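You operate a simulated robot arm through the tools that you are given. There is no shell and no other tool. Be economical: measure what you need, move in short steps, check, and stop when the job is done.

Carry out the task below with a simulated two-armed robot. There is one attempt and no reset: what you move stays moved.

## Task
Hold the teal box, draw its slide, change the green felt pack for the pink one and shut it.
Fine: hold it so that it stays about where it stands; the green pack goes on the bench; pinch nothing.
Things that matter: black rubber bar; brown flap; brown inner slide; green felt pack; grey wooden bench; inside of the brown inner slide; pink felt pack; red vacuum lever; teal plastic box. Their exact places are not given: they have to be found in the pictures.

The check looks at the end state, three seconds after you hand in, the way a careful person would. Anything else that was tipped, shoved, dropped, spilled or broken makes it a failure.

## Robot
Two 7-joint arms with two-finger parallel grippers on one trunk, on a base that drives. Base frame: it is fixed to the floor where the robot stands at the start and does not move with it; the origin is under the middle of the robot, x ahead of it, y to its left, z up. Units: mm, degrees, N and s.
The left shoulder is at the start at [60, 143, 937], the right one opposite. With the tool pointing down near the work surface each hand reaches from about 320 to 740 mm from the robot's upright axis, wherever it stands, measured 20 degrees to its own side. Places, roughly: black rubber bar [800, 0, 1000]; brown flap [400, 400, 1000]; brown inner slide [500, 0, 900]; green felt pack (6x4x4 cm) [500, 0, 900]; grey wooden bench [600, -600, 800]; inside of the brown inner slide [500, 0, 800]; pink felt pack (6x4x4 cm) [600, -100, 800]; red vacuum lever [800, -200, 900]; teal plastic box (16x10x9 cm) [500, 100, 900]. Payload 1.57 kg a hand.
Tool frame (each hand has its own): the origin (TCP) lies between the finger pads and is the grasp point; the fingertips stand 30 mm ahead of it; z points along the fingers, y is the line along which they close. The gripper opens to 110 mm. The fingers are 24 mm wide and 12 mm thick; the gripper's body (48 by 112 mm) begins 78 mm behind the TCP.
Orientation is told as [roll, pitch, yaw] about the base's x, y, z axes, in that order, counted from this pose: with the fingers straight down and closing along the base's y, the tool's x points along the base's -x, its y along +y and its z along -z.

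## Interface
- The arms move only by the tool step_arm. It takes "left_commands", "right_commands" or both (then of equal length, played together; a hand with none holds still); each is one flat list of numbers, 7 for each row, row after row: the shift along the base's x, y, z in mm, then the turn, a rotation vector about the base's x, y, z in degrees, then the finger opening in mm, from 0 to 110. In form: [tx, ty, tz, rx, ry, rz, claw, tx, ty, tz, rx, ry, rz, claw, ...]. A call has 1 to 10 rows; each row shifts and turns the commanded pose from where the row before left it. Rows are played at 5 a second. More than 50 mm and 8.6 degrees between two rows, or a gripper value outside its range, and nothing of the call is played. Where a pose cannot be reached the arm comes as near as it can. A force on the tool above 40 N (or 10 N above the force at the start of the call, whichever is more), or a blocked arm, ends the call early, and 0.2 s more pass. The fingers move at their own pace (about 45 mm/s each) and stop on an object; they squeeze with about 27 N. The grip force told is the motor's: it shows also when the fingers shut on nothing. Time passes only in rows, and 0.2 s behind the last, so rows that do not move let the fingers close. The reply holds the time, the measured pose of the TCP, the force on the tool along the base axes, the opening and the grip force, in the units named above and with some noise, with the torque about the TCP (base axes, N m) and any sound that the robot's microphone picked up.
- Cameras (640 x 400 px; columns grow to the right, rows downward): "scene" is now at [41.7, 17.6, 1542.3]; the picture's right is [0.23, -0.97, 0.00], its down [-0.76, -0.18, -0.62] and it looks along [0.60, 0.14, -0.79] (base axes); focal length 254 px, centre (320, 200). "left" rides on the left gripper at [70, -16, -141] in its tool frame; the picture's right is [0.23, 0.97, 0.00], its down [-0.86, 0.20, -0.48] and it looks along [-0.47, 0.11, 0.88] (tool axes); focal length 222 px, centre (320, 200). "right" rides on the right gripper at [70, 16, -141] in its tool frame; the picture's right is [-0.23, 0.97, 0.00], its down [-0.85, -0.20, -0.48] and it looks along [-0.47, -0.11, 0.88] (tool axes); focal length 222 px, centre (320, 200).
- camera(camera): a new picture of that camera. It takes no simulated time.
- raise_lower(by): slides the trunk up (or, below 0, down) by that many mm; the arms and the scene camera ride with it, the base frame stays. It gives what a move gives, with no picture.
- steer(legs): drives the robot by 1 to 6 legs, each [ahead, left, turn to the left] in mm, mm and degrees, along the robot's own axes; the way and the turn of a leg run together, so that a leg with both is an arc; at most 1500 mm and 180 degrees a leg. The arms and the cameras ride along, it lands a little off, and it stops where it bumps. It gives what a move gives.
- head_to(pan, tilt): turns the head with the scene camera to pan (to the left, within 86 degrees either way) and tilt (down, from -29 to 69), counted from straight ahead of the robot. It gives what a move gives.
- point_at(camera, pixels): there is no depth. For up to 12 entries [column, row, z] of the newest picture of that camera ("zoom" is the newest enlarged one), the place [x, y] in the base frame at which the ray of that pixel passes the height z, good to about 2 mm. It takes no simulated time.
- inspect(camera, box): a new picture of the part [left, top, right, bottom] of that camera's present view, enlarged. It takes no simulated time.
- job_done(): hands the job in; it is judged then, once.

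Work in short steps. Measure before you move; look again where a grasp or a placing could have gone wrong, and mend it. You have 80 turns and 70 pictures in all, those below and enlarged ones among them. Open the grippers and draw the arms clear of the work before you hand the job in, unless the task says otherwise; then end with one line.

The tools are called after ">>>" as a command line: name --argument value ..., lists and objects as JSON in quotes. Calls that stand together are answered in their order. step_arm: Moves the arms, as the interface text tells. Its arguments: {"type":"object","properties":{"left_commands":{"type":"array"},"right_commands":{"type":"array"}},"required":[]} The other tools are called the same way: raise_lower (by) slides the trunk up or down; steer (legs) drives the base; head_to (pan, tilt) turns the head that bears the scene camera; camera (camera) takes a picture; point_at (camera, pixels) gives the place at which the rays of pixels pass given heights; inspect (camera, box) takes an enlarged picture of a part of a camera's view; job_done () hands the job in.

At the start:

```text
time_s: 0.0
left_position: [492.3, 198.8, 1115.3]
left_tool_rot: [-0.1, -0.1, -0.1]
left_wrist_force: [0.6, 0.3, 0.8]
left_wrist_torque: [0.0, -0.02, 0.04]
left_finger_gap: 109.8
left_gripper_force: 0.2
right_position: [466.8, -166.8, 1057.0]
right_tool_rot: [0.0, 0.0, 0.1]
right_wrist_force: [-0.7, -0.3, -0.1]
right_wrist_torque: [-0.02, 0.0, -0.01]
right_finger_gap: 110.1
right_gripper_force: 0.0
trunk travel left (down, up): [-536.0, 54.0]
robot x, y, heading: [-0.4, -1.4, -0.1]
head pan, tilt: [13.5, 51.8]
```

scene: 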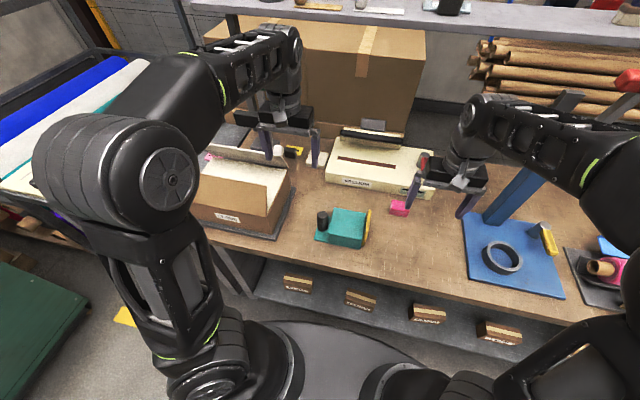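
right: 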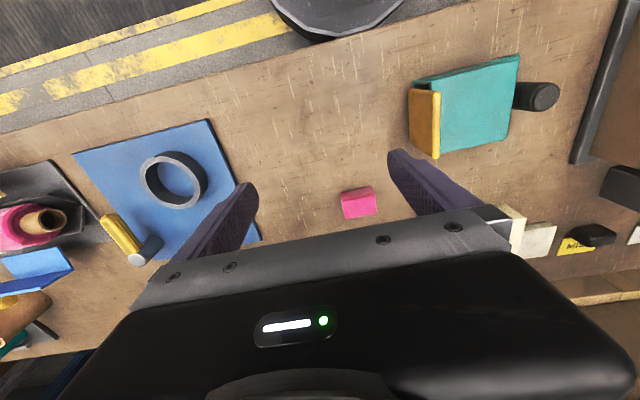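
left: 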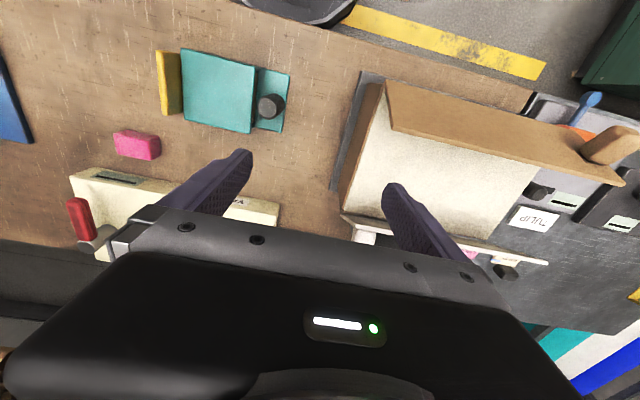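

The teal box shows at about (345,228) in the scene picture, with an ochre slide front at its right and a dark post at its left. I enlarge the views.

>>> inspect --camera "scene" --box '[290, 180, 430, 268]'

>>> inspect --camera "right" --box '[330, 40, 580, 230]'

>>> inspect --camera "left" --box '[90, 30, 310, 180]'

```text
4.55 times, centred on (360, 224) of scene
```

zoom: 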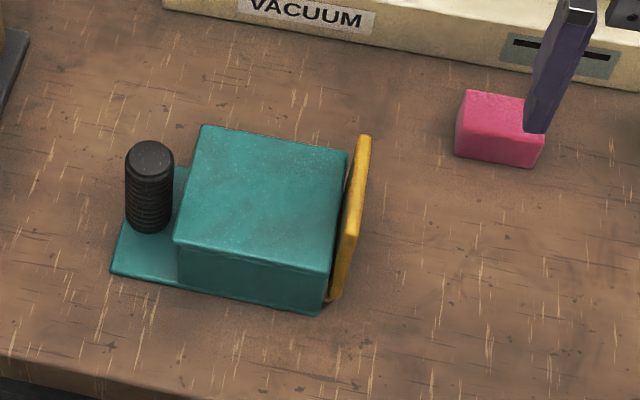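

```text
2.11 times, centred on (455, 135) of right
```

zoom: 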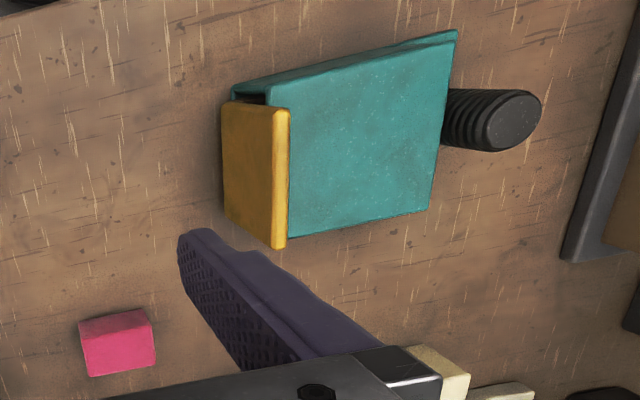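

```text
2.67 times, centred on (200, 105) of left
```

zoom: 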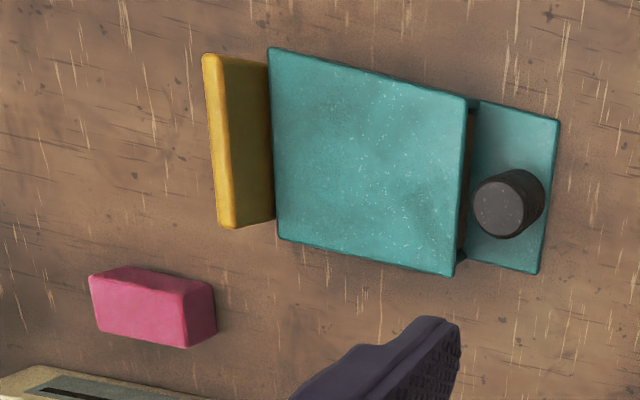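

Now I triangulate the box from the scene and left views: sleeve corners, front plate and post.

>>> point_at --camera "scene" --pixels '[[334.4, 207.4, 900], [366.1, 213.4, 900], [362.2, 239.3, 900], [328.3, 232.7, 900], [360, 249.2, 820], [329.4, 243, 820], [314.1, 239.7, 825], [369.9, 210.1, 910], [365.9, 232, 910], [362.6, 245.4, 830], [322.8, 214, 900], [322.8, 214, 860]]'

>>> point_at --camera "left" --pixels '[[180.5, 48, 900], [255.1, 66.4, 900], [250.6, 133.1, 900], [184.2, 119.2, 900], [180.5, 48, 880], [184.2, 119.2, 880], [156.1, 50.6, 910], [162.5, 115.5, 910], [156.1, 50.6, 880], [162.5, 115.5, 880], [266.4, 108, 900], [266.4, 108, 860]]'

>>> point_at --camera "scene" --pixels '[[334.4, 207.4, 880], [366.1, 213.4, 880], [362.2, 239.3, 880], [328.3, 232.7, 880], [369.9, 210.1, 880], [365.9, 232, 880], [390.5, 213, 820], [408, 217, 820], [392.5, 200, 860], [410, 202, 860]]'

```text
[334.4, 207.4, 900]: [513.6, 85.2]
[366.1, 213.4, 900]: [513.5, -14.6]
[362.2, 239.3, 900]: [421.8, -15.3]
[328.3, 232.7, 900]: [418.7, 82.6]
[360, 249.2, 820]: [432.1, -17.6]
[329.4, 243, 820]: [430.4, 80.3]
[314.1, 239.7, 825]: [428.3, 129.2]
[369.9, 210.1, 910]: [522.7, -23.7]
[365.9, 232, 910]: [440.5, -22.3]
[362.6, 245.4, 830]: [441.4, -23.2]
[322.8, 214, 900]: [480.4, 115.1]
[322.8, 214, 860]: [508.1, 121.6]
```

```text
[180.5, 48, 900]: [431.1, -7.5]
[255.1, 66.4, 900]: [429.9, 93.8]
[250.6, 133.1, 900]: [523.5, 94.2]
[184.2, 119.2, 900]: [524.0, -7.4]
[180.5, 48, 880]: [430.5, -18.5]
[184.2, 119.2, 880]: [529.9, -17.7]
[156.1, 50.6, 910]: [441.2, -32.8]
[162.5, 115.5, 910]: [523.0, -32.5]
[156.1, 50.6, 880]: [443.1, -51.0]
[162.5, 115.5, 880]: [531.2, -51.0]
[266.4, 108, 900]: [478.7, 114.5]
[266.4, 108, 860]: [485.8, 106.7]
```

```text
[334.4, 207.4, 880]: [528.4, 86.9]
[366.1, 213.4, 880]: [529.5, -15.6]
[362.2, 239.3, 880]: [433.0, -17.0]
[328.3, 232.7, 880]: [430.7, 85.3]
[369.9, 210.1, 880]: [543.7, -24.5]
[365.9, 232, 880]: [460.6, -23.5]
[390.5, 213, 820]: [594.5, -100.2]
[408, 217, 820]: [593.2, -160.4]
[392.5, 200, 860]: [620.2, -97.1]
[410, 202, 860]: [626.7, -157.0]
```

The sleeve spans about x 430–530, y −17..86, with its top at z≈882. The post is at (479,115) with its top at z≈900. The front plate is at y≈−23..−33, x 440–523, with its top at z≈910. I turn the left hand −90° so it can close on the post along x, moving over the post but staying high.

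>>> step_arm --left_commands '[0, -8, 0, 0, 0, -8.5, 110, 0, -8, 0, 0, 0, -8.5, 110, 0, -8, 0, 0, 0, -8.5, 110, 0, -8, 0, 0, 0, -8.5, 110, 0, -8, -5, 0, 0, -8.5, 110, 0, -8, -10, 0, 0, -8.5, 110, 0, -8, -10, 0, 0, -8.5, 110, -4, -8, -10, 0, 0, -8.5, 110, -4, -10, -10, 0, 0, -8.5, 110, -4, -10, -10, 0, 0, -8.5, 110]'

```text
time_s: 2.2
left_position: [480.8, 116.6, 1061.2]
left_tool_rot: [0.1, 0.0, -85.1]
left_wrist_force: [0.7, 1.1, 0.4]
left_wrist_torque: [-0.03, -0.03, -0.02]
left_finger_gap: 110.0
left_gripper_force: 0.0
right_position: [466.4, -165.8, 1057.3]
right_tool_rot: [0.0, 0.0, -0.1]
right_wrist_force: [0.2, -0.7, -0.1]
right_wrist_torque: [0.0, 0.01, 0.01]
right_finger_gap: 110.2
right_gripper_force: 0.1
trunk travel left (down, up): [-536.0, 54.0]
robot x, y, heading: [-3.6, -2.5, 0.2]
head pan, tilt: [13.5, 51.8]
```

The left hand is over the post; I finish the turn, lower it partway and look.

>>> step_arm --left_commands '[-1, -1, -30, 0, 0, -5, 70, 0, 0, -30, 0, 0, 0, 70, 0, 0, -20, 0, 0, 0, 70]'

>>> camera --camera "left"

>>> camera --camera "scene"

```text
time_s: 3.0
left_position: [481.0, 114.2, 980.8]
left_tool_rot: [0.0, -0.1, -90.0]
left_wrist_force: [0.1, -1.0, -0.1]
left_wrist_torque: [-0.02, -0.01, 0.03]
left_finger_gap: 69.8
left_gripper_force: 0.1
right_position: [467.2, -168.3, 1056.7]
right_tool_rot: [0.0, -0.1, 0.0]
right_wrist_force: [-0.6, -0.3, 0.4]
right_wrist_torque: [0.0, 0.06, -0.02]
right_finger_gap: 110.0
right_gripper_force: 0.1
trunk travel left (down, up): [-536.0, 54.0]
robot x, y, heading: [-2.1, -2.6, 0.1]
head pan, tilt: [13.5, 51.8]
```

```text
63 pictures are left
```

left: 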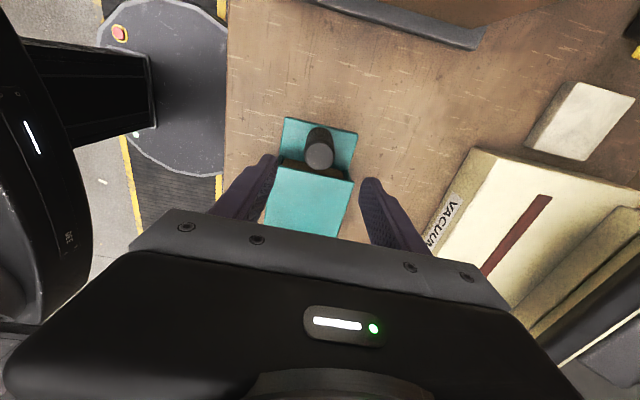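

```text
62 pictures are left
```

scene: 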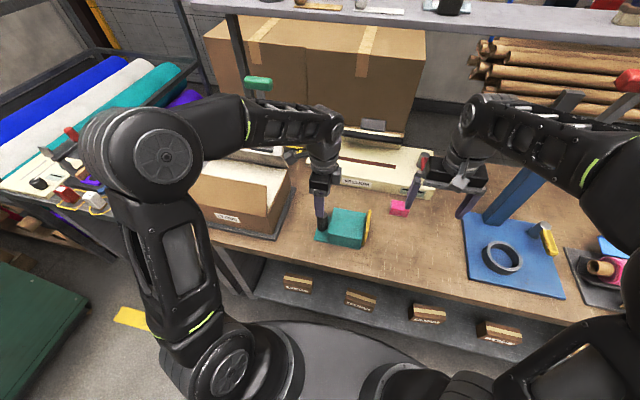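

In the left picture the post top is at (319,157) and its base is near (320,130); I check its place.

>>> point_at --camera "left" --pixels '[[319, 157, 900], [319, 134, 825], [306, 155, 900], [334, 155, 900], [266, 234, 882], [338, 237, 882], [275, 168, 882], [354, 181, 882]]'

>>> inspect --camera "left" --box '[240, 100, 400, 240]'

```text
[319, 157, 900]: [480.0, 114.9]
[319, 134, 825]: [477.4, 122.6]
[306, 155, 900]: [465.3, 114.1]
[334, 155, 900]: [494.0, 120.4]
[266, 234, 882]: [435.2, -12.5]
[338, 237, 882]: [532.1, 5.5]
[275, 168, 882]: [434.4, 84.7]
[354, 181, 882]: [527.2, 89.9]
```

```text
2.86 times, centred on (320, 170) of left
```

zoom: 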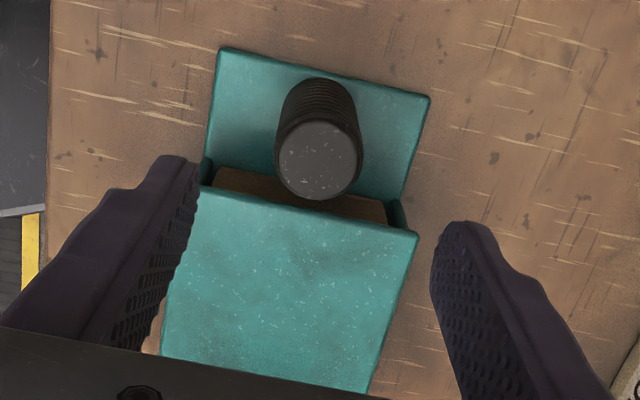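

The post is at (480,116) and the fingers straddle it. I lower to z≈880 and close.

>>> step_arm --left_commands '[0, 2, -40, 0, 0, 0, 70, 0, 0, -40, 0, 0, 0, 70, 0, 0, -21, 0, 0, 0, 70, 0, 0, 0, 0, 0, 0, 70]'

>>> inspect --camera "left" --box '[200, 80, 440, 240]'

```text
time_s: 4.0
left_position: [482.1, 116.9, 881.2]
left_tool_rot: [0.0, -0.1, -90.0]
left_wrist_force: [0.0, -0.3, 0.6]
left_wrist_torque: [0.01, 0.02, 0.01]
left_finger_gap: 69.8
left_gripper_force: 0.0
right_position: [466.1, -166.7, 1057.1]
right_tool_rot: [-0.1, 0.1, 0.0]
right_wrist_force: [0.0, 1.0, 0.0]
right_wrist_torque: [0.02, 0.02, -0.01]
right_finger_gap: 109.8
right_gripper_force: 0.1
trunk travel left (down, up): [-536.0, 54.0]
robot x, y, heading: [0.7, 0.0, -0.1]
head pan, tilt: [13.5, 51.8]
```

```text
2.50 times, centred on (320, 160) of left
```

zoom: 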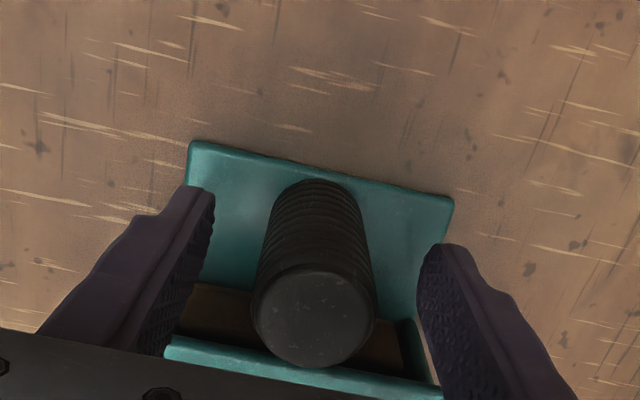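

The post sits between the fingers and they clear the sleeve; I close on it.

>>> step_arm --left_commands '[0, 0, 0, 0, 0, 0, 40, 0, 0, 0, 0, 0, 0, 20, 0, 0, 0, 0, 0, 0, 10, 0, 0, 0, 0, 0, 0, 10]'

>>> inspect --camera "scene" --box '[290, 180, 430, 268]'

>>> inspect --camera "right" --box '[330, 40, 580, 230]'

```text
time_s: 5.0
left_position: [481.7, 116.0, 880.7]
left_tool_rot: [0.1, -0.2, -90.0]
left_wrist_force: [-0.7, 0.5, 0.1]
left_wrist_torque: [0.01, 0.15, -0.01]
left_finger_gap: 33.5
left_gripper_force: 26.9
right_position: [466.1, -167.0, 1056.8]
right_tool_rot: [0.1, -0.1, 0.1]
right_wrist_force: [0.7, 0.3, 0.3]
right_wrist_torque: [0.0, -0.03, -0.02]
right_finger_gap: 110.0
right_gripper_force: 0.0
trunk travel left (down, up): [-536.0, 54.0]
robot x, y, heading: [1.7, -0.5, -0.1]
head pan, tilt: [13.5, 51.8]
```

```text
4.55 times, centred on (360, 224) of scene
```

zoom: 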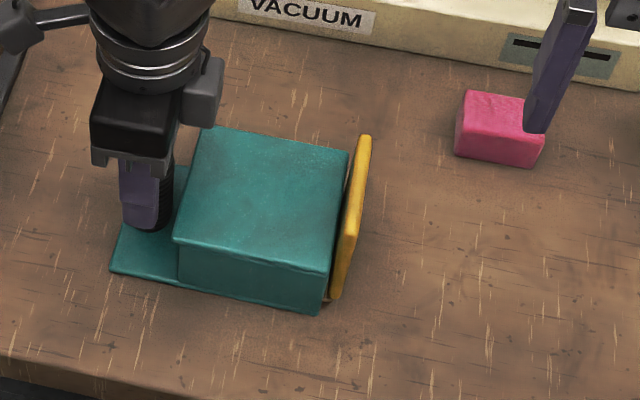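

```text
2.11 times, centred on (455, 135) of right
```

zoom: 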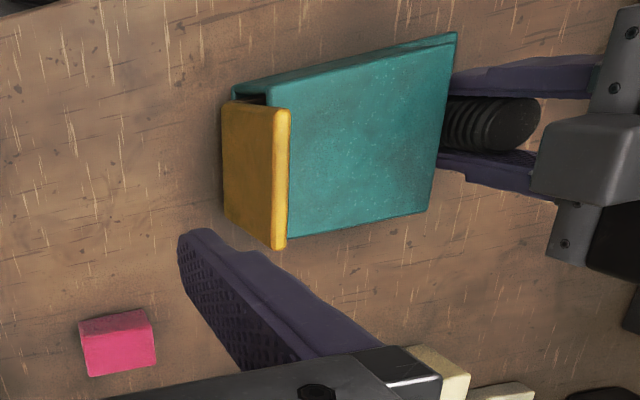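

The post is held (33.5 mm gap) and the box has not moved. I now measure the ochre front plate from the right camera: top edge at about (430–440, 92–157), bottom at (409, 89–142).

>>> point_at --camera "right" --pixels '[[439.8, 93.2, 910], [438.4, 157.8, 910], [431.3, 91.3, 910], [430.3, 156.4, 910], [439.8, 93.2, 900], [438.4, 157.8, 900], [431.3, 91.3, 900], [430.3, 156.4, 900], [408.5, 88.9, 825], [409.9, 142.1, 825]]'

>>> point_at --camera "scene" --pixels '[[369.9, 210.1, 900], [365.9, 232, 900], [368, 210, 900], [371, 210.5, 900]]'

```text
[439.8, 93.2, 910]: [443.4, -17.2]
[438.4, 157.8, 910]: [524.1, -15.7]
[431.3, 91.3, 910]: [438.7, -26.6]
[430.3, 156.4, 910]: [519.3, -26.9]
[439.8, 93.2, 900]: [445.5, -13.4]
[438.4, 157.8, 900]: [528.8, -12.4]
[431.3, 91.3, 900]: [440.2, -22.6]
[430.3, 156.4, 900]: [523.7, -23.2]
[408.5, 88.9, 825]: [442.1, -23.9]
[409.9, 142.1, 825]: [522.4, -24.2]
```

```text
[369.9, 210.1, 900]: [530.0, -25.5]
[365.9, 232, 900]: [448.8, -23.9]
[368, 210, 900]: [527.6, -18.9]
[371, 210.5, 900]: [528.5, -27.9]
```

The front plate is at y≈−16..−26, x 440–525, top z≈907, and rises about 25 mm above the sleeve. I bring the right hand over it with a 50 mm opening, staying high.

>>> step_arm --right_commands '[5, 40, -20, 0, 0, 0, 50, 5, 40, -20, 0, 0, 0, 50, 5, 40, -20, 0, 0, 0, 50, 0, 26, -27, 0, 0, 0, 50, 0, 0, 0, 0, 0, 0, 50]'

>>> camera --camera "right"

>>> inspect --camera "scene" --box '[290, 160, 430, 268]'

```text
time_s: 6.2
left_position: [480.9, 115.7, 881.1]
left_tool_rot: [0.0, -0.1, -90.1]
left_wrist_force: [-0.1, -0.3, 2.1]
left_wrist_torque: [0.09, 0.24, 0.02]
left_finger_gap: 33.3
left_gripper_force: 27.0
right_position: [482.6, -21.1, 969.0]
right_tool_rot: [-0.1, -0.1, 0.0]
right_wrist_force: [0.0, -0.2, 0.5]
right_wrist_torque: [0.01, 0.01, 0.0]
right_finger_gap: 50.1
right_gripper_force: 0.0
trunk travel left (down, up): [-536.0, 54.0]
robot x, y, heading: [0.5, -0.4, 0.1]
head pan, tilt: [13.5, 51.8]
```

```text
57 pictures are left
```

right: 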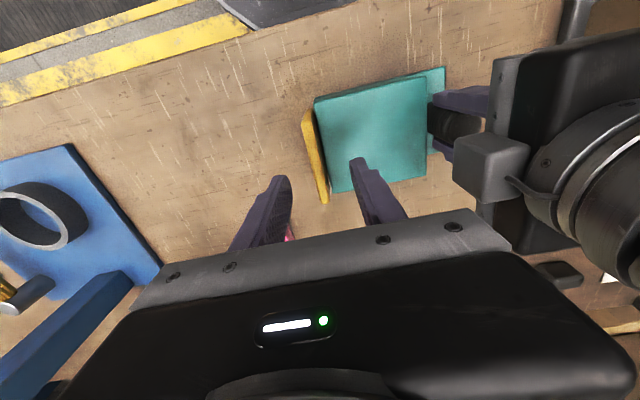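

```text
3.70 times, centred on (360, 214) of scene
```

zoom: 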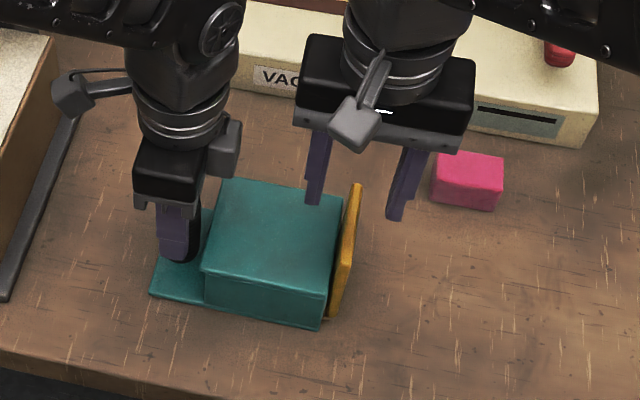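

The plate's top edge appears in the right picture from (306,111) to (325,202); I check its y from this nearer view.

>>> point_at --camera "right" --pixels '[[303, 112, 907], [310, 110, 907], [322, 203, 907], [328, 202, 907], [314, 105, 882], [335, 193, 882]]'

```text
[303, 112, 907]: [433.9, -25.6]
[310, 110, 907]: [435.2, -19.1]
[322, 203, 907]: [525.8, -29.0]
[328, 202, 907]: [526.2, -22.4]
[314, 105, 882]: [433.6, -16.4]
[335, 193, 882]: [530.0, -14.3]
```

The plate centre is at y≈−23. I lower to z≈920, tips 8 mm above the sleeve top, and close.

>>> step_arm --right_commands '[0, -2, -25, 0, 0, 0, 50, 0, 0, -24, 0, 0, 0, 50, 0, 0, 0, 0, 0, 0, 30, 0, 0, 0, 0, 0, 0, 16, 0, 0, 0, 0, 0, 0, 4, 0, 0, 0, 0, 0, 0, 4]'

>>> inspect --camera "right" --box '[200, 60, 460, 230]'

>>> inspect --camera "scene" --box '[290, 180, 430, 268]'

```text
time_s: 7.6
left_position: [481.5, 116.7, 882.1]
left_tool_rot: [0.0, 0.0, -90.0]
left_wrist_force: [-0.4, 1.9, 4.3]
left_wrist_torque: [-0.15, 0.47, 0.12]
left_finger_gap: 33.5
left_gripper_force: 26.5
right_position: [481.5, -23.3, 919.8]
right_tool_rot: [-0.1, 0.0, -0.1]
right_wrist_force: [-0.4, -0.6, -0.3]
right_wrist_torque: [-0.06, -0.27, -0.19]
right_finger_gap: 9.2
right_gripper_force: 25.0
trunk travel left (down, up): [-536.0, 54.0]
robot x, y, heading: [-1.5, -1.8, 0.0]
head pan, tilt: [13.5, 51.8]
```

```text
2.35 times, centred on (330, 145) of right
```

zoom: 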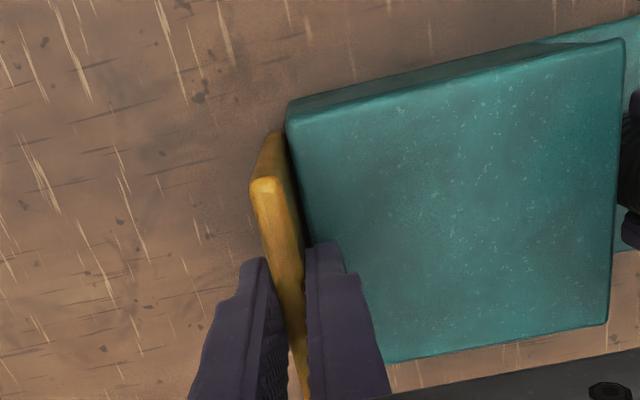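

```text
4.55 times, centred on (360, 224) of scene
```

zoom: 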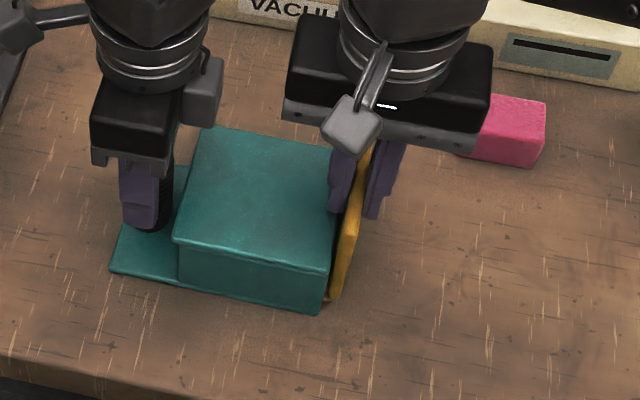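

The plate is pinched (9.2 mm). I draw it gently toward −y.

>>> step_arm --right_commands '[0, -5, 0, 0, 0, 0, 4, 0, -5, 0, 0, 0, 0, 4, 0, -5, 0, 0, 0, 0, 4, 0, -5, 0, 0, 0, 0, 4]' --left_commands '[0, 0, 0, 0, 0, 0, 10, 0, 0, 0, 0, 0, 0, 10, 0, 0, 0, 0, 0, 0, 10, 0, 0, 0, 0, 0, 0, 10]'

>>> inspect --camera "scene" --box '[290, 180, 430, 268]'

```text
time_s: 8.6
left_position: [480.8, 115.4, 881.6]
left_tool_rot: [0.0, -0.1, -90.0]
left_wrist_force: [-3.1, -3.6, 4.8]
left_wrist_torque: [-0.75, -0.39, -0.06]
left_finger_gap: 33.3
left_gripper_force: 26.8
right_position: [480.7, -42.0, 918.3]
right_tool_rot: [0.0, -0.1, 0.0]
right_wrist_force: [1.4, 3.1, -5.3]
right_wrist_torque: [-0.09, 0.35, -0.23]
right_finger_gap: 9.3
right_gripper_force: 27.1
trunk travel left (down, up): [-536.0, 54.0]
robot x, y, heading: [3.3, -3.2, -0.1]
head pan, tilt: [13.5, 51.8]
```

```text
4.55 times, centred on (360, 224) of scene
```

zoom: 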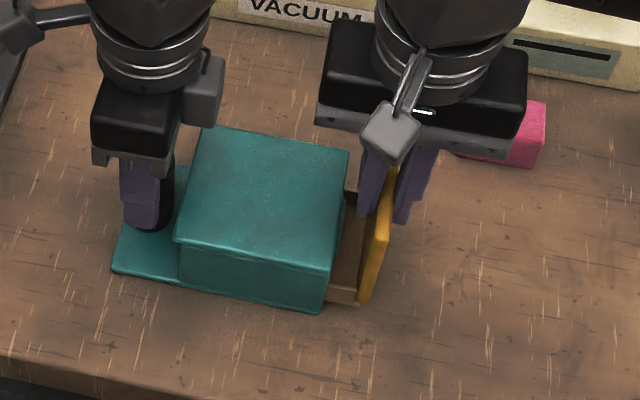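

The slide comes out smoothly and the box stays. I draw another 45 mm.

>>> step_arm --right_commands '[0, -6, 0, 0, 0, 0, 4, 0, -6, 0, 0, 0, 0, 4, 0, -6, 0, 0, 0, 0, 4, 0, -6, 0, 0, 0, 0, 4, 0, -6, 0, 0, 0, 0, 4, 0, -6, 0, 0, 0, 0, 4, 0, -5, 0, 0, 0, 0, 4]' --left_commands '[0, 0, 0, 0, 0, 0, 10, 0, 0, 0, 0, 0, 0, 10, 0, 0, 0, 0, 0, 0, 10, 0, 0, 0, 0, 0, 0, 10, 0, 0, 0, 0, 0, 0, 10, 0, 0, 0, 0, 0, 0, 10, 0, 0, 0, 0, 0, 0, 10]'

>>> inspect --camera "scene" --box '[310, 180, 450, 268]'

>>> camera --camera "right"

```text
time_s: 10.2
left_position: [481.6, 116.0, 881.1]
left_tool_rot: [0.0, -0.1, -89.9]
left_wrist_force: [1.7, -3.6, 6.2]
left_wrist_torque: [-0.42, 0.45, 0.22]
left_finger_gap: 33.4
left_gripper_force: 27.1
right_position: [481.6, -85.1, 921.0]
right_tool_rot: [-0.1, 0.0, 0.2]
right_wrist_force: [-0.2, 3.5, -2.2]
right_wrist_torque: [-0.22, -0.54, -0.15]
right_finger_gap: 9.2
right_gripper_force: 27.3
trunk travel left (down, up): [-536.0, 54.0]
robot x, y, heading: [1.1, 2.6, -0.0]
head pan, tilt: [13.5, 51.8]
```

```text
4.55 times, centred on (380, 224) of scene
```

zoom: 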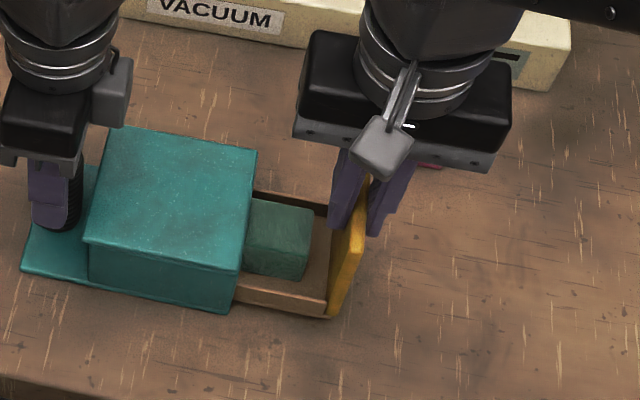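

```text
51 pictures are left
```

right: 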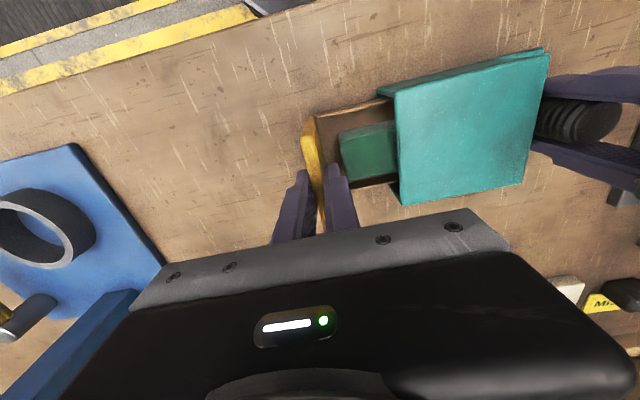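

The green pack shows in the slide, but its back end is still under the sleeve. I measure its front end and sides.

>>> point_at --camera "scene" --pixels '[[378.3, 226.2, 866], [376.3, 241.1, 866], [364.5, 224, 866], [380.5, 249.5, 825], [361, 244, 850], [380.5, 246, 850], [366, 222, 850]]'

>>> inspect --camera "right" --box '[280, 60, 480, 220]'

```text
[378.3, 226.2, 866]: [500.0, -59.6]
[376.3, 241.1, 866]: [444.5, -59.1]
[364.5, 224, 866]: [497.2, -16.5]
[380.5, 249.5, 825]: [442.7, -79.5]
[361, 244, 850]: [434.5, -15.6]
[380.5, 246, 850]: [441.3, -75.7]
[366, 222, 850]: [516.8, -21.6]
```

```text
2.50 times, centred on (380, 140) of right
```

zoom: 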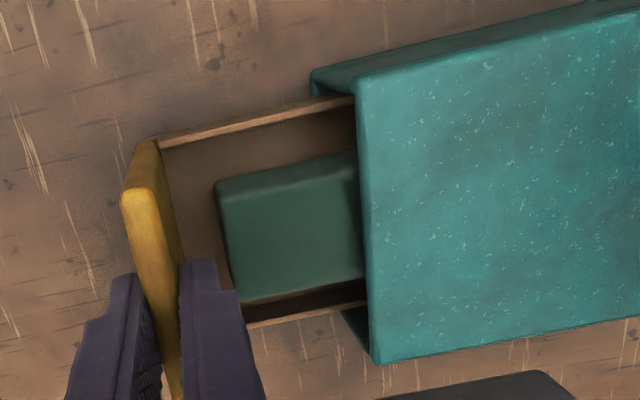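

The pack spans about y −60..0, with an 18 mm gap to the slide front. I draw 16 mm more, keeping the slide's tail in the sleeve; the pack can be shifted forward in the slide when gripped.

>>> step_arm --right_commands '[0, -6, 0, 0, 0, 0, 4, 0, -5, 0, 0, 0, 0, 4, 0, -5, 0, 0, 0, 0, 4, 0, 0, 0, 0, 0, 0, 4]' --left_commands '[0, 0, 0, 0, 0, 0, 10, 0, 0, 0, 0, 0, 0, 10, 0, 0, 0, 0, 0, 0, 10, 0, 0, 0, 0, 0, 0, 10]'

>>> inspect --camera "scene" --box '[310, 180, 450, 268]'

>>> inspect --camera "right" --box '[280, 60, 480, 220]'

```text
time_s: 11.2
left_position: [481.3, 115.9, 880.8]
left_tool_rot: [0.1, 0.0, -90.0]
left_wrist_force: [3.3, -3.1, 4.5]
left_wrist_torque: [0.35, 0.28, 0.17]
left_finger_gap: 33.4
left_gripper_force: 27.1
right_position: [481.2, -101.2, 919.7]
right_tool_rot: [0.1, 0.0, 0.0]
right_wrist_force: [-0.7, 2.1, 0.0]
right_wrist_torque: [-0.15, -0.19, -0.04]
right_finger_gap: 9.5
right_gripper_force: 27.1
trunk travel left (down, up): [-536.0, 54.0]
robot x, y, heading: [-3.8, -4.2, 0.1]
head pan, tilt: [13.5, 51.8]
```

```text
4.55 times, centred on (380, 224) of scene
```

zoom: 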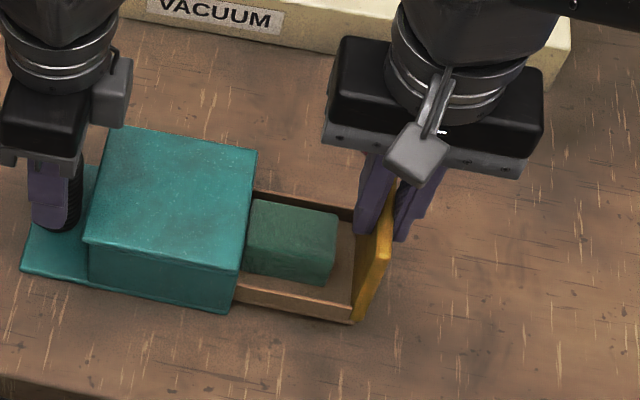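

```text
2.50 times, centred on (380, 140) of right
```

zoom: 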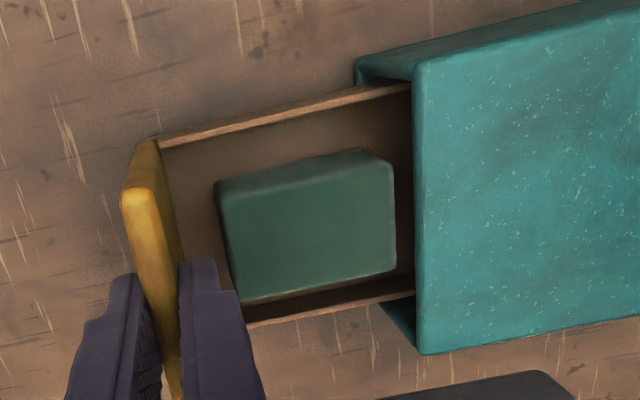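

The pack is now wholly out of the sleeve. I measure its corners in both views to fix its place and height.

>>> point_at --camera "right" --pixels '[[340.8, 141.2, 866], [409.2, 126, 866], [410.4, 167.2, 866], [346.8, 181.2, 866], [346.8, 181.2, 855], [410.4, 167.2, 855], [338, 133.2, 830], [316.5, 116.5, 850], [353, 189, 850], [416, 93.5, 850], [416, 177, 850]]'

>>> point_at --camera "scene" --pixels '[[365.1, 224, 866], [383.7, 227.1, 866], [382.5, 236.5, 866], [363.4, 232.8, 866], [380.9, 242.7, 828], [383.7, 227.1, 855], [382.5, 236.5, 855], [386.5, 250.5, 825], [362, 245, 850]]'

```text
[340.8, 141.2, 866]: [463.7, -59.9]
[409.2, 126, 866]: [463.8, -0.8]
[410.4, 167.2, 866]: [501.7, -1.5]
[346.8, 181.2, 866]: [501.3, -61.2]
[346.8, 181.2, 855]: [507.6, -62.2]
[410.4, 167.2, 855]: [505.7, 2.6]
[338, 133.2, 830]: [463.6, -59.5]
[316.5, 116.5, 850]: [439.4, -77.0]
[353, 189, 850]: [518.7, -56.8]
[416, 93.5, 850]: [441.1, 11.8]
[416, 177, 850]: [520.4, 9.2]
```

```text
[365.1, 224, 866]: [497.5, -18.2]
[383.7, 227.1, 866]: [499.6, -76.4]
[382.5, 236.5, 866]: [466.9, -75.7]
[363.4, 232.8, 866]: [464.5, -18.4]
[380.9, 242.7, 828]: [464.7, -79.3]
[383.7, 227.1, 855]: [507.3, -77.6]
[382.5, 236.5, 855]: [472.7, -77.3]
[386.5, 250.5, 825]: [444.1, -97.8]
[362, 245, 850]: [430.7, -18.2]
```

The pack is at x 464–501, y −77..−18, top z≈866; the slide walls are at x≈440–520, top ≈850. I release the front plate, go straight up, and turn the right hand +90° over the pack at height.

>>> step_arm --right_commands '[0, 0, 0, 0, 0, 0, 30, 0, 0, 0, 0, 0, 0, 40, 0, 0, 30, 0, 0, 0, 40, 0, 0, 40, 0, 0, 0, 40, 0, 0, 20, 0, 0, 8.5, 50, 0, 0, 0, 0, 0, 8.5, 50, 0, 10, 0, 0, 0, 8.5, 50, 0, 10, 0, 0, 0, 8.5, 50, 0, 10, 0, 0, 0, 8.5, 50, 0, 10, 0, 0, 0, 8.5, 50]'

>>> step_arm --right_commands '[0, 5, 0, 0, 0, 8.5, 50, 0, 5, 0, 0, 0, 8.5, 50, 0, 4, 0, 0, 0, 8.5, 50, 0, 0, 0, 0, 0, 8.5, 50, 0, 0, 0, 0, 0, 5, 50, 0, 0, -40, 0, 0, 0, 50]'

>>> inspect --camera "scene" --box '[310, 150, 450, 268]'

>>> camera --camera "right"

```text
time_s: 13.4
left_position: [480.7, 117.4, 881.5]
left_tool_rot: [-0.1, -0.1, -90.0]
left_wrist_force: [-0.7, 1.0, -0.2]
left_wrist_torque: [-0.04, -0.11, 0.05]
left_finger_gap: 33.5
left_gripper_force: 27.2
right_position: [481.6, -58.0, 1011.7]
right_tool_rot: [0.1, 0.0, 51.2]
right_wrist_force: [-0.1, 0.5, 0.1]
right_wrist_torque: [-0.03, 0.0, 0.02]
right_finger_gap: 50.3
right_gripper_force: 0.1
trunk travel left (down, up): [-536.0, 54.0]
robot x, y, heading: [1.2, -0.1, 0.3]
head pan, tilt: [13.5, 51.8]
```

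```text
time_s: 14.8
left_position: [482.0, 116.4, 880.6]
left_tool_rot: [0.0, -0.1, -90.0]
left_wrist_force: [1.0, -0.3, -0.1]
left_wrist_torque: [0.2, 0.04, 0.04]
left_finger_gap: 33.4
left_gripper_force: 27.0
right_position: [481.1, -47.3, 972.0]
right_tool_rot: [0.0, 0.0, 90.0]
right_wrist_force: [-0.2, 1.0, 0.4]
right_wrist_torque: [0.02, 0.03, 0.02]
right_finger_gap: 50.3
right_gripper_force: 0.0
trunk travel left (down, up): [-536.0, 54.0]
robot x, y, heading: [-4.2, -1.3, 0.1]
head pan, tilt: [13.5, 51.8]
```

```text
3.39 times, centred on (380, 209) of scene
```

zoom: 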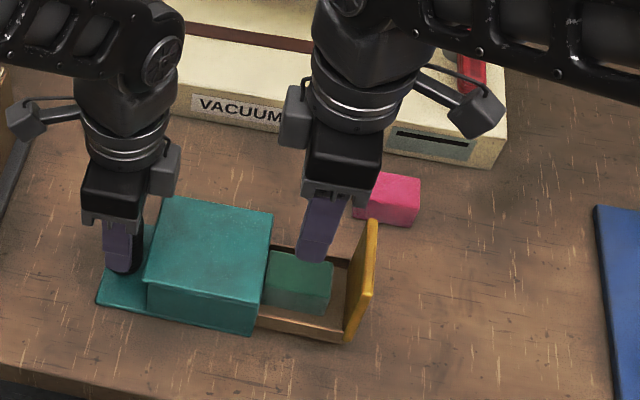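

```text
46 pictures are left
```

right: 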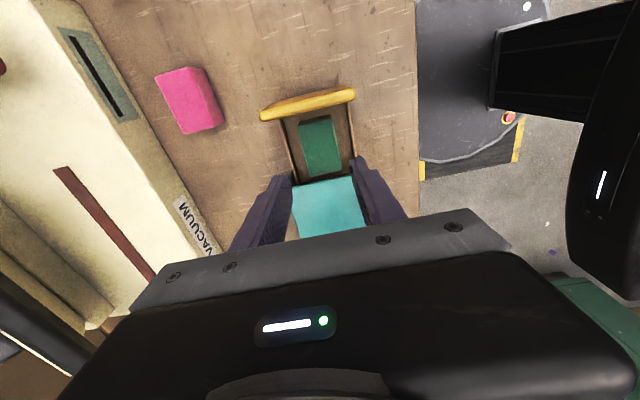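

I check the pack centre from this right picture: top face corners about (299,125),(332,116),(341,168),(307,176).

>>> inspect --camera "right" --box '[240, 70, 400, 200]'

>>> point_at --camera "right" --pixels '[[299, 125, 866], [332, 116, 866], [341, 168, 866], [307, 176, 866], [295, 182, 850], [357, 166, 850]]'

```text
3.08 times, centred on (320, 135) of right
```

zoom: 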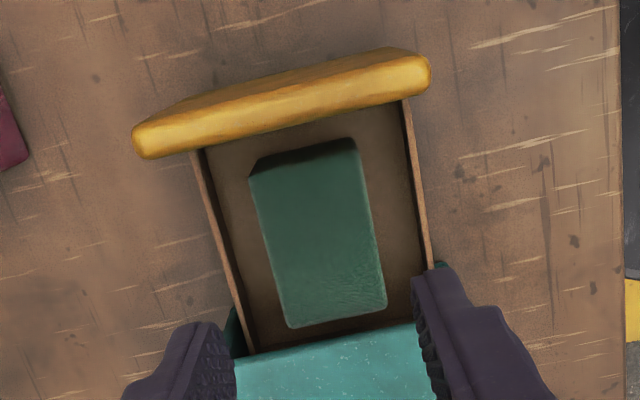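

```text
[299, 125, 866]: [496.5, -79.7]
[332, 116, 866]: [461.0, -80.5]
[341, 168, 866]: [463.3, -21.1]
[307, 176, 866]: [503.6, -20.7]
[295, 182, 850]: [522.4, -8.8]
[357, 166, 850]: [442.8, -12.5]
```

The pack centre is at about (482,−49) and its sides are clear. I lower to z≈882 with a 48 mm opening, so the tips stay just above the slide walls, and close.

>>> step_arm --right_commands '[1, -2, -40, 0, 0, 0, 48, 0, 0, -35, 0, 0, 0, 48, 0, 0, -15, 0, 0, 0, 48, 0, 0, 0, 0, 0, 0, 48, 0, 0, 0, 0, 0, 0, 38, 0, 0, 0, 0, 0, 0, 28, 0, 0, 0, 0, 0, 0, 28]'

>>> inspect --camera "scene" --box '[310, 150, 450, 268]'

>>> inspect --camera "right" --box '[200, 60, 440, 230]'

```text
time_s: 16.4
left_position: [481.5, 117.0, 881.3]
left_tool_rot: [0.0, -0.1, -90.0]
left_wrist_force: [0.5, 0.2, 3.0]
left_wrist_torque: [-0.05, 0.32, -0.01]
left_finger_gap: 33.3
left_gripper_force: 26.9
right_position: [481.8, -48.4, 880.4]
right_tool_rot: [0.0, 0.0, 90.0]
right_wrist_force: [0.6, 0.2, 0.1]
right_wrist_torque: [-0.03, 0.0, -0.01]
right_finger_gap: 39.1
right_gripper_force: 27.8
trunk travel left (down, up): [-536.0, 54.0]
robot x, y, heading: [1.4, -2.7, 0.0]
head pan, tilt: [13.5, 51.8]
```

```text
3.39 times, centred on (380, 209) of scene
```

zoom: 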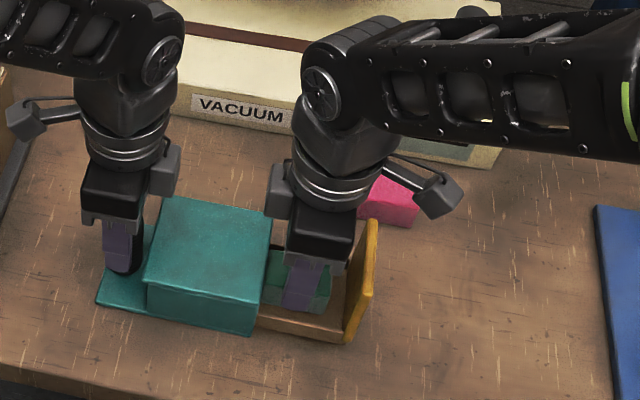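

```text
2.35 times, centred on (320, 145) of right
```

zoom: 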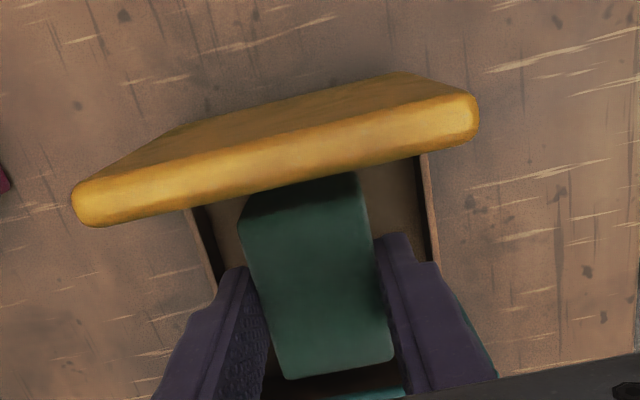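

The pack is gripped (39 mm). I lift it with a small −y shift to clear the sleeve, and check the blue mat's edge to choose a free bench spot.

>>> step_arm --right_commands '[0, -4, 5, 0, 0, 0, 28, 0, -2, 15, 0, 0, 0, 28, 0, 0, 40, 0, 0, 0, 28, 0, 0, 50, 0, 0, 0, 28, 0, 0, 10, 0, 0, 0, 28]'

>>> camera --camera "scene"

>>> point_at --camera "scene" --pixels '[[463, 214, 820], [471, 293, 820], [420, 250, 820], [440, 240, 820]]'

```text
time_s: 17.6
left_position: [480.0, 116.2, 881.2]
left_tool_rot: [0.1, -0.1, -90.0]
left_wrist_force: [-1.0, -0.2, 4.8]
left_wrist_torque: [-0.14, 0.29, -0.06]
left_finger_gap: 33.1
left_gripper_force: 27.0
right_position: [481.3, -54.4, 1001.6]
right_tool_rot: [0.0, -0.1, 90.0]
right_wrist_force: [0.5, -0.9, 0.1]
right_wrist_torque: [0.01, -0.03, 0.0]
right_finger_gap: 39.0
right_gripper_force: 26.8
trunk travel left (down, up): [-536.0, 54.0]
robot x, y, heading: [-5.1, 3.1, 0.0]
head pan, tilt: [13.5, 51.8]
```

```text
42 pictures are left
```

scene: 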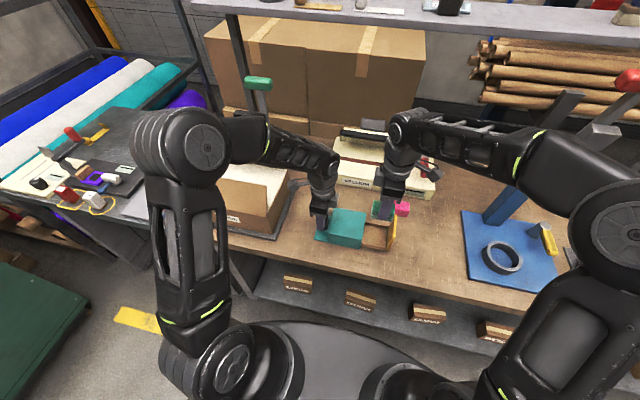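

```text
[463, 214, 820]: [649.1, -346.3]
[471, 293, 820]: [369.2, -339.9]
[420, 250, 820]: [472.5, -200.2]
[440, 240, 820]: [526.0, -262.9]
```

The bench at (470,−230) is clear, between the box and the blue mat (edge y≈−340). I carry the pack there and lower to just above contact.

>>> step_arm --right_commands '[-3, -44, 0, 0, 0, 0, 28, -3, -44, 0, 0, 0, 0, 28, -3, -44, 0, 0, 0, 0, 28, -2, -44, 0, 0, 0, 0, 28, 0, 0, -40, 0, 0, 0, 28, 0, 0, -40, 0, 0, 0, 28, 0, 0, -34, 0, 0, 0, 28, 0, 0, -7, 0, 0, 0, 28, 0, 0, -3, 0, 0, 0, 28, 0, 0, 0, 0, 0, 0, 28]'

>>> inspect --camera "scene" --box '[360, 170, 500, 290]'

```text
time_s: 19.8
left_position: [481.8, 117.2, 880.5]
left_tool_rot: [0.0, -0.1, -90.0]
left_wrist_force: [-1.1, 0.2, 1.5]
left_wrist_torque: [0.02, 0.22, 0.03]
left_finger_gap: 33.4
left_gripper_force: 27.1
right_position: [470.8, -229.0, 876.2]
right_tool_rot: [0.0, 0.0, 90.0]
right_wrist_force: [0.3, 0.1, 0.6]
right_wrist_torque: [0.0, 0.02, -0.02]
right_finger_gap: 39.0
right_gripper_force: 26.4
trunk travel left (down, up): [-536.0, 54.0]
robot x, y, heading: [1.8, 2.4, -0.1]
head pan, tilt: [13.5, 51.8]
```

```text
3.33 times, centred on (430, 230) of scene
```

zoom: 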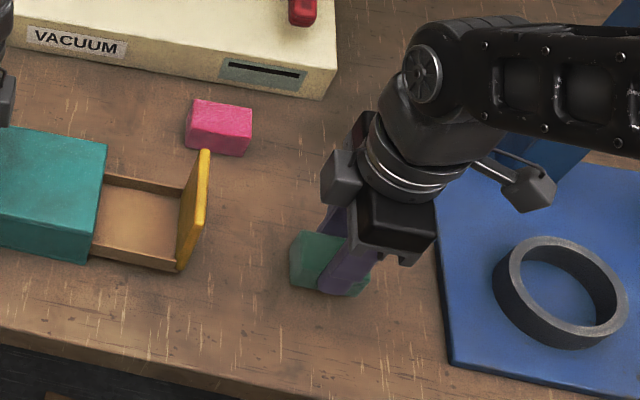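

No contact force yet; I lower in 1.5 mm steps until it touches.

>>> step_arm --right_commands '[0, 0, -1.5, 0, 0, 0, 28, 0, 0, -1.5, 0, 0, 0, 28, 0, 0, 0, 0, 0, 0, 28]'

```text
time_s: 20.6
left_position: [480.5, 115.9, 882.2]
left_tool_rot: [0.0, -0.1, -90.0]
left_wrist_force: [0.3, 0.8, 0.3]
left_wrist_torque: [0.06, -0.17, 0.0]
left_finger_gap: 33.3
left_gripper_force: 26.7
right_position: [470.5, -229.8, 873.3]
right_tool_rot: [0.0, 0.0, 90.0]
right_wrist_force: [0.4, 0.1, 0.4]
right_wrist_torque: [0.0, 0.01, 0.0]
right_finger_gap: 39.1
right_gripper_force: 27.1
trunk travel left (down, up): [-536.0, 54.0]
robot x, y, heading: [-1.4, 1.8, -0.0]
head pan, tilt: [13.5, 51.8]
```

Still nothing; I go on in small steps.

>>> step_arm --right_commands '[0, 0, -1.5, 0, 0, 0, 28, 0, 0, -1.5, 0, 0, 0, 28, 0, 0, 0, 0, 0, 0, 28]'

>>> inspect --camera "scene" --box '[410, 220, 480, 270]'

```text
time_s: 21.4
left_position: [481.8, 116.5, 880.7]
left_tool_rot: [0.0, -0.1, -89.9]
left_wrist_force: [-0.6, -1.1, -0.5]
left_wrist_torque: [0.01, 0.19, 0.01]
left_finger_gap: 33.5
left_gripper_force: 27.3
right_position: [470.2, -231.0, 869.6]
right_tool_rot: [0.1, 0.0, 90.0]
right_wrist_force: [-1.3, 0.1, -1.3]
right_wrist_torque: [-0.02, -0.01, -0.01]
right_finger_gap: 38.7
right_gripper_force: 27.0
trunk travel left (down, up): [-536.0, 54.0]
robot x, y, heading: [-0.4, 0.4, 0.1]
head pan, tilt: [13.5, 51.8]
```

```text
8.00 times, centred on (445, 245) of scene
```

zoom: 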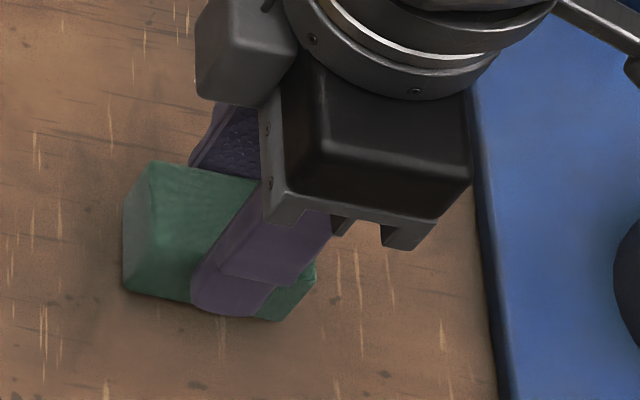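

It looks nearly touching; two more small steps.

>>> step_arm --right_commands '[0, 0, -1, 0, 0, 0, 28, 0, 0, -1, 0, 0, 0, 28, 0, 0, 0, 0, 0, 0, 28]'

```text
time_s: 22.2
left_position: [480.8, 115.6, 880.5]
left_tool_rot: [0.0, -0.1, -90.1]
left_wrist_force: [0.9, -1.1, 0.1]
left_wrist_torque: [-0.04, -0.13, -0.01]
left_finger_gap: 33.5
left_gripper_force: 26.6
right_position: [470.1, -228.8, 868.2]
right_tool_rot: [-0.1, 0.0, 90.0]
right_wrist_force: [-1.1, 0.1, -1.6]
right_wrist_torque: [0.01, 0.0, 0.02]
right_finger_gap: 38.8
right_gripper_force: 27.2
trunk travel left (down, up): [-536.0, 54.0]
robot x, y, heading: [2.4, -0.2, 0.2]
head pan, tilt: [13.5, 51.8]
```

The force is still only noise, so I lower 2 mm more and read again.

>>> step_arm --right_commands '[0, 0, -1, 0, 0, 0, 28, 0, 0, -1, 0, 0, 0, 28, 0, 0, 0, 0, 0, 0, 28]'

>>> inspect --camera "scene" --box '[410, 220, 480, 270]'

```text
time_s: 23.0
left_position: [480.8, 116.8, 880.3]
left_tool_rot: [0.0, 0.0, -90.0]
left_wrist_force: [-0.5, 0.1, 0.0]
left_wrist_torque: [0.03, 0.15, -0.04]
left_finger_gap: 33.4
left_gripper_force: 26.9
right_position: [472.3, -229.6, 867.5]
right_tool_rot: [0.1, 0.0, 90.0]
right_wrist_force: [0.4, -0.4, 5.5]
right_wrist_torque: [0.02, 0.01, -0.03]
right_finger_gap: 38.8
right_gripper_force: 27.5
trunk travel left (down, up): [-536.0, 54.0]
robot x, y, heading: [-3.4, -5.1, -0.0]
head pan, tilt: [13.5, 51.8]
```

```text
8.00 times, centred on (445, 245) of scene
```

zoom: 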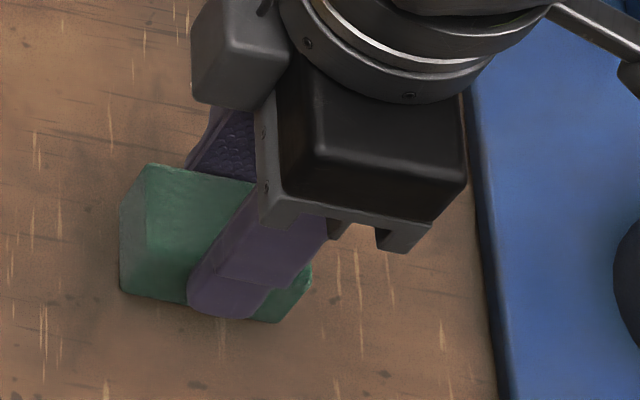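

Contact (5.5 N). I release and rise straight up, then look at the pink pack.

>>> step_arm --right_commands '[0, 0, 1, 0, 0, 0, 40, 0, 0, 0, 0, 0, 0, 60, 0, 0, 0, 0, 0, 0, 60, 0, 0, 45, 0, 0, 0, 60, 0, 0, 50, 0, 0, 0, 60, 20, 30, 50, 0, 0, 0, 60]'

>>> inspect --camera "scene" --box '[360, 180, 480, 270]'

>>> camera --camera "right"

```text
refused: row 6 steps farther than a row can; nothing moved
```

```text
4.44 times, centred on (420, 225) of scene
```

zoom: 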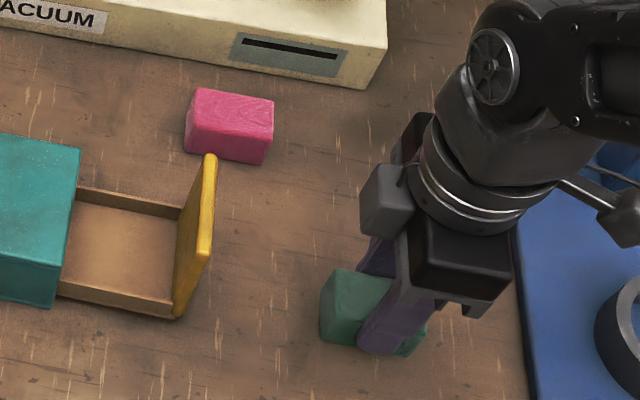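

```text
37 pictures are left
```

right: 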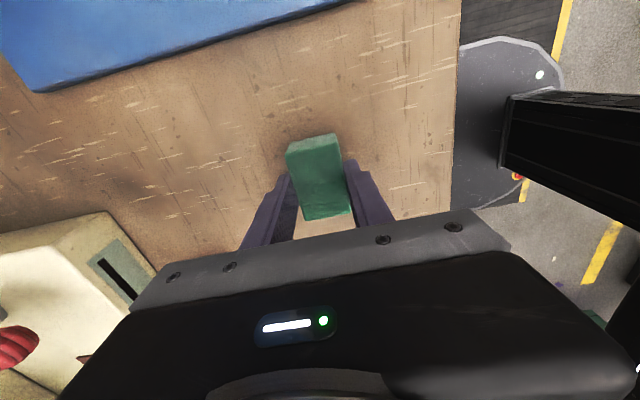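

One row was too long, so nothing moved. I measure the pink pack and the vacuum sealer's front edge from this picture, then redo the release with shorter rows.

>>> point_at --camera "scene" --pixels '[[389.6, 213.8, 820], [407.2, 216.9, 820], [393, 199.8, 860], [409.7, 202.3, 860], [408.5, 210, 860], [391.5, 208, 860], [400.9, 193.5, 820], [392, 191.5, 820], [410, 195.7, 820]]'

>>> step_arm --right_commands '[0, 0, 1, 0, 0, 0, 40, 0, 0, 0, 0, 0, 0, 60, 0, 0, 0, 0, 0, 0, 60, 0, 0, 45, 0, 0, 0, 60, 0, 0, 45, 0, 0, 0, 60, 20, 25, 30, 0, 0, 0, 60]'

>>> camera --camera "right"

```text
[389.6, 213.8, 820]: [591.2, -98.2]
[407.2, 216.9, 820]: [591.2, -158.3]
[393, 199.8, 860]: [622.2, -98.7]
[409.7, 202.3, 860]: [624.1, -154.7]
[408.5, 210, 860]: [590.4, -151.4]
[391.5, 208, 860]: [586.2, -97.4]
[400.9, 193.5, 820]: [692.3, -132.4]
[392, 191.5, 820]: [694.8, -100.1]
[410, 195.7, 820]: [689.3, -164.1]
```

```text
time_s: 24.4
left_position: [481.0, 116.6, 880.7]
left_tool_rot: [0.1, -0.2, -90.0]
left_wrist_force: [0.4, 1.3, 2.9]
left_wrist_torque: [-0.43, 0.29, -0.09]
left_finger_gap: 33.6
left_gripper_force: 26.7
right_position: [491.6, -207.1, 990.5]
right_tool_rot: [0.0, -0.1, 89.9]
right_wrist_force: [-0.1, 0.3, -0.6]
right_wrist_torque: [0.02, 0.0, -0.01]
right_finger_gap: 59.8
right_gripper_force: 0.1
trunk travel left (down, up): [-536.0, 54.0]
robot x, y, heading: [-1.9, -1.2, -0.0]
head pan, tilt: [13.5, 51.8]
```

```text
36 pictures are left
```

right: 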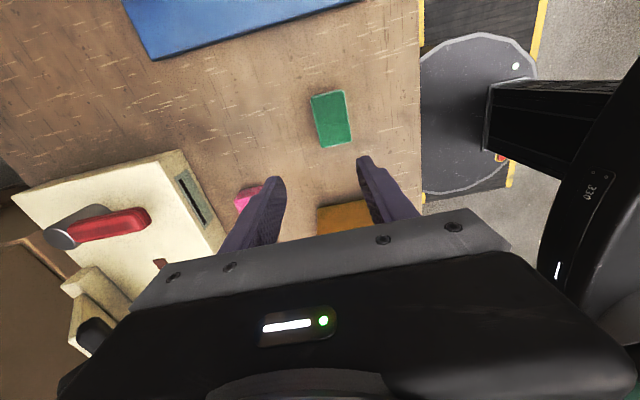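

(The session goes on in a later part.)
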